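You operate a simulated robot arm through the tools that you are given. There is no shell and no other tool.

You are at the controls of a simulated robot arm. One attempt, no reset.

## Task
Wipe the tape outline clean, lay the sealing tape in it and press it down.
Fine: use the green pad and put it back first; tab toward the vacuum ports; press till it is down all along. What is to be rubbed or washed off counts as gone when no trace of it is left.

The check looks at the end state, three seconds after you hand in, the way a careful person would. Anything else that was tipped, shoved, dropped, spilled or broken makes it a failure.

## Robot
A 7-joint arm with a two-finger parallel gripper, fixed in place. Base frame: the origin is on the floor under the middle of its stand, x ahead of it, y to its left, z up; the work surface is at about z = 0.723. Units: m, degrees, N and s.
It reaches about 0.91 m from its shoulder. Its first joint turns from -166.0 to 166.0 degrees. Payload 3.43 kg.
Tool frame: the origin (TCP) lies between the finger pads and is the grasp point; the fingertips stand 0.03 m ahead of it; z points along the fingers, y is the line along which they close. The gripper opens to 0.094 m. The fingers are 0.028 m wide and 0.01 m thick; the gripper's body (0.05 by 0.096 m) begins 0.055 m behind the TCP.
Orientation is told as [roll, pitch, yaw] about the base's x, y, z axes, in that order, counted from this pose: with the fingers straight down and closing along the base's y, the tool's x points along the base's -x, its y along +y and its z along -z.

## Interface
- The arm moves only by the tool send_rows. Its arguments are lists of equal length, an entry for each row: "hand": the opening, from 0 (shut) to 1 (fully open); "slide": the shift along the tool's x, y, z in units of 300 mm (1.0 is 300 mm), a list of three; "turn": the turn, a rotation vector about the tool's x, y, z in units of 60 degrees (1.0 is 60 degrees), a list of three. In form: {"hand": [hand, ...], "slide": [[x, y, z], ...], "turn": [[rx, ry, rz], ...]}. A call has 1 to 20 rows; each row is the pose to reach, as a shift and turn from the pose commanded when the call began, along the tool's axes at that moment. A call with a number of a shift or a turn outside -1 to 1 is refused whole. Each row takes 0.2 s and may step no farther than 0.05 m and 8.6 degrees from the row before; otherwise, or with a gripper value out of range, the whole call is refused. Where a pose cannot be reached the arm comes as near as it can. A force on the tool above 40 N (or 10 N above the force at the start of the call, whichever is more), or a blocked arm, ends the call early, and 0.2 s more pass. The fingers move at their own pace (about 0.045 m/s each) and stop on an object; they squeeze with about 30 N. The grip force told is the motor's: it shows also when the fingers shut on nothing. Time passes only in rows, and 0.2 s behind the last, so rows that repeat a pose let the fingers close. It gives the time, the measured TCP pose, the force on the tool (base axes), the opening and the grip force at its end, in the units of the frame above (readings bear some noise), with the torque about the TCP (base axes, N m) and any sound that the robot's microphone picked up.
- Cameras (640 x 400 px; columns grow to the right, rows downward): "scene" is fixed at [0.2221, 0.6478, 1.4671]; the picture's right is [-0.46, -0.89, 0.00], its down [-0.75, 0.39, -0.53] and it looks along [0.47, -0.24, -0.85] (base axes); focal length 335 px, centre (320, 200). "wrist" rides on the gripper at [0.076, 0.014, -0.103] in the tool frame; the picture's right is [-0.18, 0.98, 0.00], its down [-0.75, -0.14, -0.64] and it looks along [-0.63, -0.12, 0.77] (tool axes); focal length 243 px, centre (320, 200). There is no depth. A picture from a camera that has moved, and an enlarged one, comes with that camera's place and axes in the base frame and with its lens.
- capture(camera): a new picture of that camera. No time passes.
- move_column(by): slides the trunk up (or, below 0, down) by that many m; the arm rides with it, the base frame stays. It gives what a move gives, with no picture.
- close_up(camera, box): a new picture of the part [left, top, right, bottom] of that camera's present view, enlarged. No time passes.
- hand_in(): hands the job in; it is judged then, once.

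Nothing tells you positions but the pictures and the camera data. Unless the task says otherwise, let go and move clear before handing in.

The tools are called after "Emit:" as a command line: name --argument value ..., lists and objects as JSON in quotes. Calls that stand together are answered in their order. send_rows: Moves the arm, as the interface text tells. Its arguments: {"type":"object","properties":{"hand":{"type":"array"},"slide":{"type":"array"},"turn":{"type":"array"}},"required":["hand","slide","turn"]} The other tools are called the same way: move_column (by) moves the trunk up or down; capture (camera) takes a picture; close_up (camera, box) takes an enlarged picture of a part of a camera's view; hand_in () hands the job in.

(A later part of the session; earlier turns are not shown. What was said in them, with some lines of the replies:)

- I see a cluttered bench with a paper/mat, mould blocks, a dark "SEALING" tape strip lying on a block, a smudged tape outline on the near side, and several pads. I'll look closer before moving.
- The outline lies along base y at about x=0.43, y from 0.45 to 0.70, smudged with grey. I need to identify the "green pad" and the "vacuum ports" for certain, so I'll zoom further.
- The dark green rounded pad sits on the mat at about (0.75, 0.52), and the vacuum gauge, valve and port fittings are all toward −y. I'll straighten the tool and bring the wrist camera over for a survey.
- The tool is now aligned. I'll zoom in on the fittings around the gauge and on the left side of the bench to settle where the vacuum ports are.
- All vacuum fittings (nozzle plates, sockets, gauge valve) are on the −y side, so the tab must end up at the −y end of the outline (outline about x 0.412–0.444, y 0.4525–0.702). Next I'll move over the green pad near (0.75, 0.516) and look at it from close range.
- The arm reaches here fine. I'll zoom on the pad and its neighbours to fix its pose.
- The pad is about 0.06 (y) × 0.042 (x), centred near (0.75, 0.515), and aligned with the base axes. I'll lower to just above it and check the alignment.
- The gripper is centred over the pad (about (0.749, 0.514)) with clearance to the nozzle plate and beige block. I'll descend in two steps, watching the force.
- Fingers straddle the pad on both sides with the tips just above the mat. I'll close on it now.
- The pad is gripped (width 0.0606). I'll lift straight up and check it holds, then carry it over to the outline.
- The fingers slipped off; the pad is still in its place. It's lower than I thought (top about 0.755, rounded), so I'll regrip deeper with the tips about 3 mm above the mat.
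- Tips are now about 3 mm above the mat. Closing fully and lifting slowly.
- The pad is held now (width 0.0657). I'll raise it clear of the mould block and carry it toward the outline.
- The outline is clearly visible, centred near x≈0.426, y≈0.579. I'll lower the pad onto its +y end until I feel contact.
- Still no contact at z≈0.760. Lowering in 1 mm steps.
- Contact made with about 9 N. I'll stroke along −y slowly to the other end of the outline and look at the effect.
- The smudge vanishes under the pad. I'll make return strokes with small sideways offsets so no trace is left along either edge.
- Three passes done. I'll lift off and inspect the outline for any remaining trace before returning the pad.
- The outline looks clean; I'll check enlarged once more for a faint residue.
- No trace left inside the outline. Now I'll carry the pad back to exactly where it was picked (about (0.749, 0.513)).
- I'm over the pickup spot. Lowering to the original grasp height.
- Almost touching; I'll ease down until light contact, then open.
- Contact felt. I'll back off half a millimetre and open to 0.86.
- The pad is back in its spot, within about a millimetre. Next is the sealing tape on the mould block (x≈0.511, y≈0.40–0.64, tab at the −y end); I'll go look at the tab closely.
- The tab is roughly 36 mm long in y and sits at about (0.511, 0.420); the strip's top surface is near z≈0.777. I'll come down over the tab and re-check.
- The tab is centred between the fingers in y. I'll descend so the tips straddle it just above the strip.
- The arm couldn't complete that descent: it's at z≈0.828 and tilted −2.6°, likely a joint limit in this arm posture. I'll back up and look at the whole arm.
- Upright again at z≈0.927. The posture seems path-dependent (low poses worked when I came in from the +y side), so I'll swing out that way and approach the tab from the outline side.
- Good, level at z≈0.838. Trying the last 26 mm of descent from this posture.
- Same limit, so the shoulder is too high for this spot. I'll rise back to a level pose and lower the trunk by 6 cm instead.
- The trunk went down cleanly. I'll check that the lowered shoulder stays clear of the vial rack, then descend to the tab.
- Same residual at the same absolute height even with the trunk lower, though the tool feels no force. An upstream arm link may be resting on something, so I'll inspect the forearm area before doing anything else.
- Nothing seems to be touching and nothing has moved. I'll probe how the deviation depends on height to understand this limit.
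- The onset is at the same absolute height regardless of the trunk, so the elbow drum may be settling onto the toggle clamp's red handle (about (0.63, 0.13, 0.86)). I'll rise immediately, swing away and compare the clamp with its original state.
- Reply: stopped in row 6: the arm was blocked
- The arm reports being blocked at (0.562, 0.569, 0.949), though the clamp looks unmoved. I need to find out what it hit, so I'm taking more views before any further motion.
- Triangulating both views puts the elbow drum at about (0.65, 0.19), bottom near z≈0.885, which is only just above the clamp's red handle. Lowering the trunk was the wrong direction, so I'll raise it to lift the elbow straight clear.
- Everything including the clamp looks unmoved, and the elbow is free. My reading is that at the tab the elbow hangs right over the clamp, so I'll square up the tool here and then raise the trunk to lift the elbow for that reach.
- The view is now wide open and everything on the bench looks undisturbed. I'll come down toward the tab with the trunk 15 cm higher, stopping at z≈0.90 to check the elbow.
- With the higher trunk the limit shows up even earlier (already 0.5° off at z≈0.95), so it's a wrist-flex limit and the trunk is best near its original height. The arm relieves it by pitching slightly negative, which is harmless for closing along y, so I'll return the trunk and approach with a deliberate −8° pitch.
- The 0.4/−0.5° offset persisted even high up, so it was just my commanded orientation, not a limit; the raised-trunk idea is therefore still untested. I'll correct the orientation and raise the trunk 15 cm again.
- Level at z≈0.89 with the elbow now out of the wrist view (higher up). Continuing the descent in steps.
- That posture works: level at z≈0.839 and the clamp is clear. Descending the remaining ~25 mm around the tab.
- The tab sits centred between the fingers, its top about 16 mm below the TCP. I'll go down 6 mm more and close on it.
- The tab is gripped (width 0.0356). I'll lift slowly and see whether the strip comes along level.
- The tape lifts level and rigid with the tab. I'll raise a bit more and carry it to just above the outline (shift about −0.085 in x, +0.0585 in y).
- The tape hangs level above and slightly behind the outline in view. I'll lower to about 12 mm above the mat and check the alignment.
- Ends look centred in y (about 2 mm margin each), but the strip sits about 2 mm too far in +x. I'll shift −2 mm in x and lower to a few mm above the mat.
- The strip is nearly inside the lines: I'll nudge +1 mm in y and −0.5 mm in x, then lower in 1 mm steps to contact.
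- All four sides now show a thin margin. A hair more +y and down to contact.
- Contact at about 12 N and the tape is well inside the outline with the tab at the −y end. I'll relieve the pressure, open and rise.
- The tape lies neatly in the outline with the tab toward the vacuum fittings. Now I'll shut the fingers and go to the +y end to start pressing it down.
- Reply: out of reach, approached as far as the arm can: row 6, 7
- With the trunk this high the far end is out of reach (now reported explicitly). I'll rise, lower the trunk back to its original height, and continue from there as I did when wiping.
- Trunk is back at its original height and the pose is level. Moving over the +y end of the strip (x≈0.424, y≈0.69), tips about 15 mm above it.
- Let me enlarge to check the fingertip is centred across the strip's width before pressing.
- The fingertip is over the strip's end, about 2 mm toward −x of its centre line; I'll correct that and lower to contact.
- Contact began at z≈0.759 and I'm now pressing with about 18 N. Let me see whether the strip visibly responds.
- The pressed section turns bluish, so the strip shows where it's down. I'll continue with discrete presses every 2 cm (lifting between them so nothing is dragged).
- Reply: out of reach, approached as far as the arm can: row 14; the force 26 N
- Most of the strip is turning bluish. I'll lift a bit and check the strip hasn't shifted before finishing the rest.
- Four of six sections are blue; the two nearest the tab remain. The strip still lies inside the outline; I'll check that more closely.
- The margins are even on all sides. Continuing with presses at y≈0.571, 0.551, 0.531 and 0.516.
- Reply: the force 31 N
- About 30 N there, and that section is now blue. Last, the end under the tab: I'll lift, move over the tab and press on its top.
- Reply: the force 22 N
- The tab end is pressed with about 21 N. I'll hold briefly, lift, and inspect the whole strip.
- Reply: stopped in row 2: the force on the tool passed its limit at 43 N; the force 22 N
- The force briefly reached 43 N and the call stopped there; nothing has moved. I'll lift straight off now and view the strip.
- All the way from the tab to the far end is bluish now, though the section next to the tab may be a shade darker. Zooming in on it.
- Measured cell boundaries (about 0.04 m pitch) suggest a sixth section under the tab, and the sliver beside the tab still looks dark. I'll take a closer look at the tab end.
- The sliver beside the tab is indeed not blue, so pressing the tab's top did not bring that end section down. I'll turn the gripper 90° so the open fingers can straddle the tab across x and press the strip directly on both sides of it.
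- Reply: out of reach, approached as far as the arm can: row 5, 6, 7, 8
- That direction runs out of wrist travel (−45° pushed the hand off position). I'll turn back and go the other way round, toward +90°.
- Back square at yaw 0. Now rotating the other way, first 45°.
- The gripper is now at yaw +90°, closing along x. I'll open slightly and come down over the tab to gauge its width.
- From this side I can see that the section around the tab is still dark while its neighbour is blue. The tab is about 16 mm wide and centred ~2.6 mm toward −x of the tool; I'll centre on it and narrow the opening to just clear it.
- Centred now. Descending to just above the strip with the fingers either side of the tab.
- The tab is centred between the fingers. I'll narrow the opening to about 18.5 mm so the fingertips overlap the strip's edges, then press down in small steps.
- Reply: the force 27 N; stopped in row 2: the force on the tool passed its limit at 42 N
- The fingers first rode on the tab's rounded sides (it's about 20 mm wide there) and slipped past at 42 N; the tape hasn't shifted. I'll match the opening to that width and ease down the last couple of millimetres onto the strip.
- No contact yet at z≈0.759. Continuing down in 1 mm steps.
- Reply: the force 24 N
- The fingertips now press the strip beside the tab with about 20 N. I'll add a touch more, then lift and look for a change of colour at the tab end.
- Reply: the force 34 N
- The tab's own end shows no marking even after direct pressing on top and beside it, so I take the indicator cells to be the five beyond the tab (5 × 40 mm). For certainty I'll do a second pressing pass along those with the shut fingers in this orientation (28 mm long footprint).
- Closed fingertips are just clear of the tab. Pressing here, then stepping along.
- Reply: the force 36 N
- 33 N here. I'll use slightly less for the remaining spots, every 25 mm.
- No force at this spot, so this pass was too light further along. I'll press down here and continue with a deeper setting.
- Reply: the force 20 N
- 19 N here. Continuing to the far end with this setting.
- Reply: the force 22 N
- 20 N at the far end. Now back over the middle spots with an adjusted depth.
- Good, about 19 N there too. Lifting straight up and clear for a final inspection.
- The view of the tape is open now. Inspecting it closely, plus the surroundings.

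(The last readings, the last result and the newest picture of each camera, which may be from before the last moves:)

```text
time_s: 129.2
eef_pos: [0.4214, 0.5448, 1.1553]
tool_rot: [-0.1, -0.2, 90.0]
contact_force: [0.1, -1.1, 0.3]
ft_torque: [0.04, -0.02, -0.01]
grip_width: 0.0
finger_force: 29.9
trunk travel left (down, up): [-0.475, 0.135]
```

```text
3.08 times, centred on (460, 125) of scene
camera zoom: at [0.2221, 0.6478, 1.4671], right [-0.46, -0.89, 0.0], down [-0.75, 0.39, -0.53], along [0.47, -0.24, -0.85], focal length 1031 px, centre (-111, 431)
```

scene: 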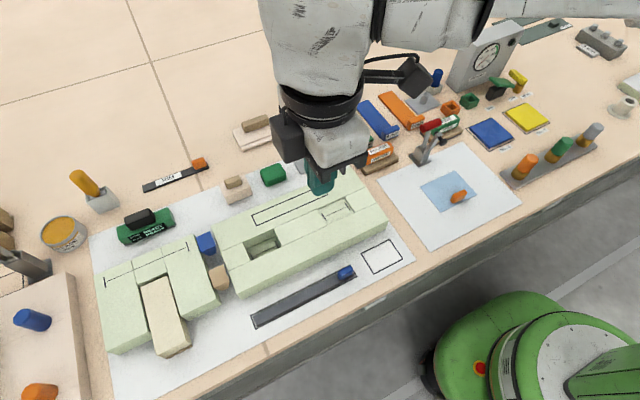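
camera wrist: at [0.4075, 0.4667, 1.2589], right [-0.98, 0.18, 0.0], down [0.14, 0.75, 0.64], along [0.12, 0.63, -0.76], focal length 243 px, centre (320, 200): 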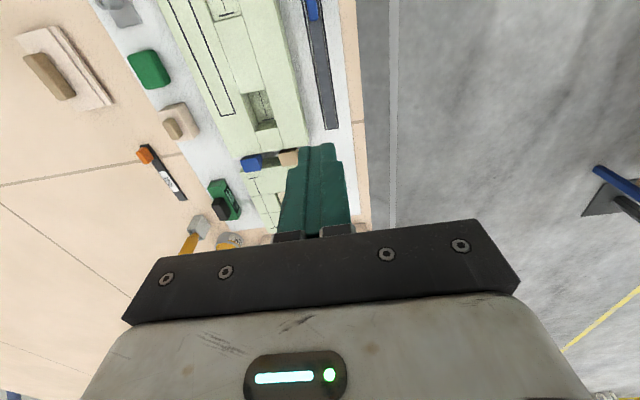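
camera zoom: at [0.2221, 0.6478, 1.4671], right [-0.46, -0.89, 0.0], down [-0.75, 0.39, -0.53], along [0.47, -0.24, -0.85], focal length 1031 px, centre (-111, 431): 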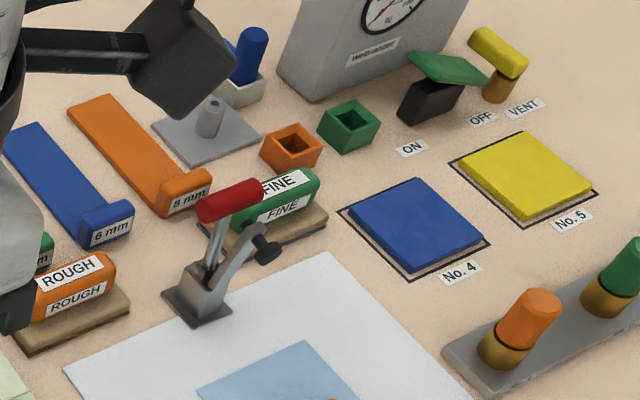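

The tape lies inside the outline, all five cells are blue, and the clamp, pad and other items match their original places. One last check of the left side of the bench, to be sure no vacuum port is over there.

Emit:
close_up --camera "scene" --box '[0, 230, 160, 400]'

Emit:
close_up --camera "scene" --box '[0, 150, 240, 300]'

Emit:
close_up --camera "scene" --box '[440, 0, 640, 130]'

```text
2.35 times, centred on (80, 315) of scene
camera zoom: at [0.2221, 0.6478, 1.4671], right [-0.46, -0.89, 0.0], down [-0.75, 0.39, -0.53], along [0.47, -0.24, -0.85], focal length 788 px, centre (885, -71)
```

zoom: 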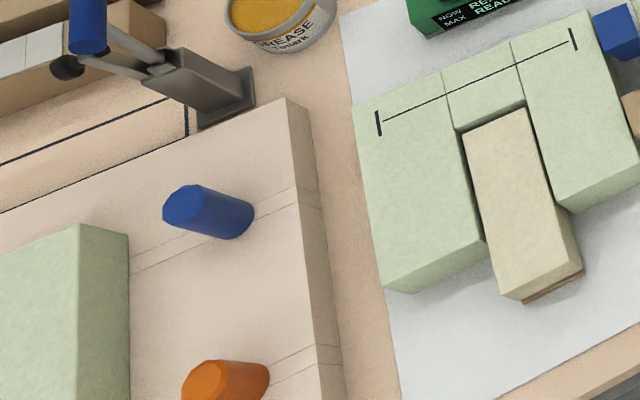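

```text
2.67 times, centred on (120, 225) of scene
camera zoom: at [0.2221, 0.6478, 1.4671], right [-0.46, -0.89, 0.0], down [-0.75, 0.39, -0.53], along [0.47, -0.24, -0.85], focal length 893 px, centre (853, 133)
```

zoom: 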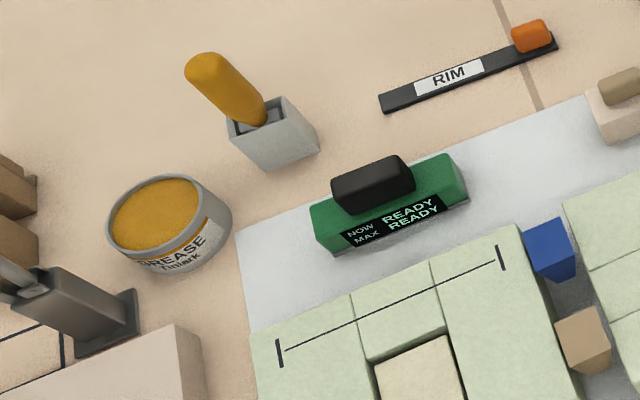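

```text
3.08 times, centred on (540, 65) of scene
camera zoom: at [0.2221, 0.6478, 1.4671], right [-0.46, -0.89, 0.0], down [-0.75, 0.39, -0.53], along [0.47, -0.24, -0.85], focal length 1031 px, centre (-357, 615)
```

zoom: 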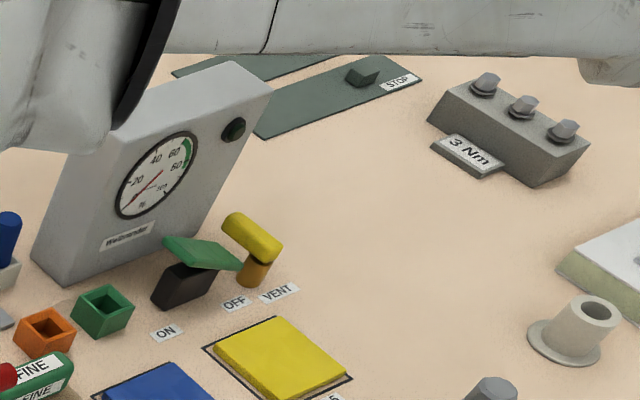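

All vacuum hardware (gauge, ON/OFF/VENT valve, the two sockets, nozzle plates) is on the −y side, so the tab direction is right. A last enlarged look at the section beside the tab to be sure it matches the rest.

Emit:
close_up --camera "scene" --box '[312, 262, 352, 290]'

Emit:
close_up --camera "scene" --box '[275, 280, 315, 308]'

```text
14.29 times, centred on (332, 276) of scene
camera zoom: at [0.2221, 0.6478, 1.4671], right [-0.46, -0.89, 0.0], down [-0.75, 0.39, -0.53], along [0.47, -0.24, -0.85], focal length 4786 px, centre (149, -886)
```

zoom: 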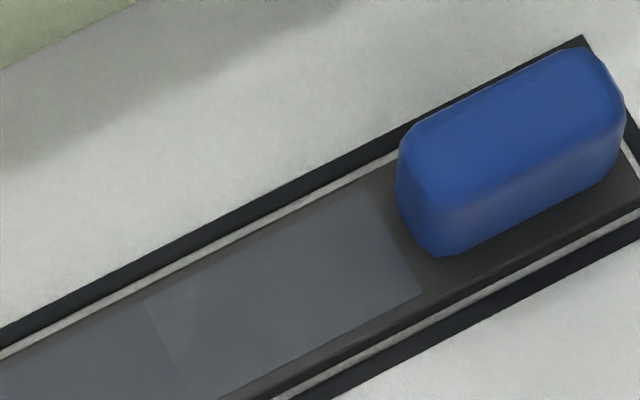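

```text
14.29 times, centred on (295, 294) of scene
camera zoom: at [0.2221, 0.6478, 1.4671], right [-0.46, -0.89, 0.0], down [-0.75, 0.39, -0.53], along [0.47, -0.24, -0.85], focal length 4786 px, centre (677, -1143)
```

zoom: 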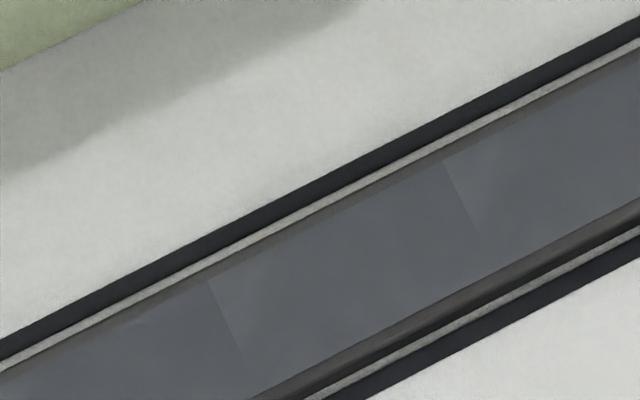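

All the sections beyond the tab show the same blue, and the tape sits inside the outline with its tab toward the vacuum ports. The pad is back in its place and nothing else has moved. The gripper is empty and well clear, so I'm handing in.

Emit:
hand_in

```text
The job is handed in.
```

The outline is wiped clean, the sealing tape is laid in it with the tab toward the vacuum ports, and it is pressed down along its length. I've handed the job in. The result hasn't come back to me.

- **Wiping:** I used the dark green pad in three strokes. The enlarged pictures afterwards showed no trace of the smudge. The pad is back in its original spot, within about 1–2 mm.
- **Tape:** It lies inside the outline with a small, even margin on all sides.
- **Tab direction:** No object is labelled as a vacuum port. I took the gauge, valve, sockets and nozzle plates to be the ports. They are all on the robot's right, and the tab points that way.
- **Pressing:** The strip turns bluish where it is pressed. All five sections beyond the tab are blue after a full pressing pass and a second pass over the same sections.
- **Under the tab:** This end never changed colour, although I pressed it from above and on both sides (up to about 43 N). I concluded it has no colour marking, but I can't be certain it counted as pressed.
- **Elbow contact:** While I was reaching for the tab, the arm was blocked, and its elbow may have touched the toggle clamp. The later pictures show the clamp and the items around it unmoved.
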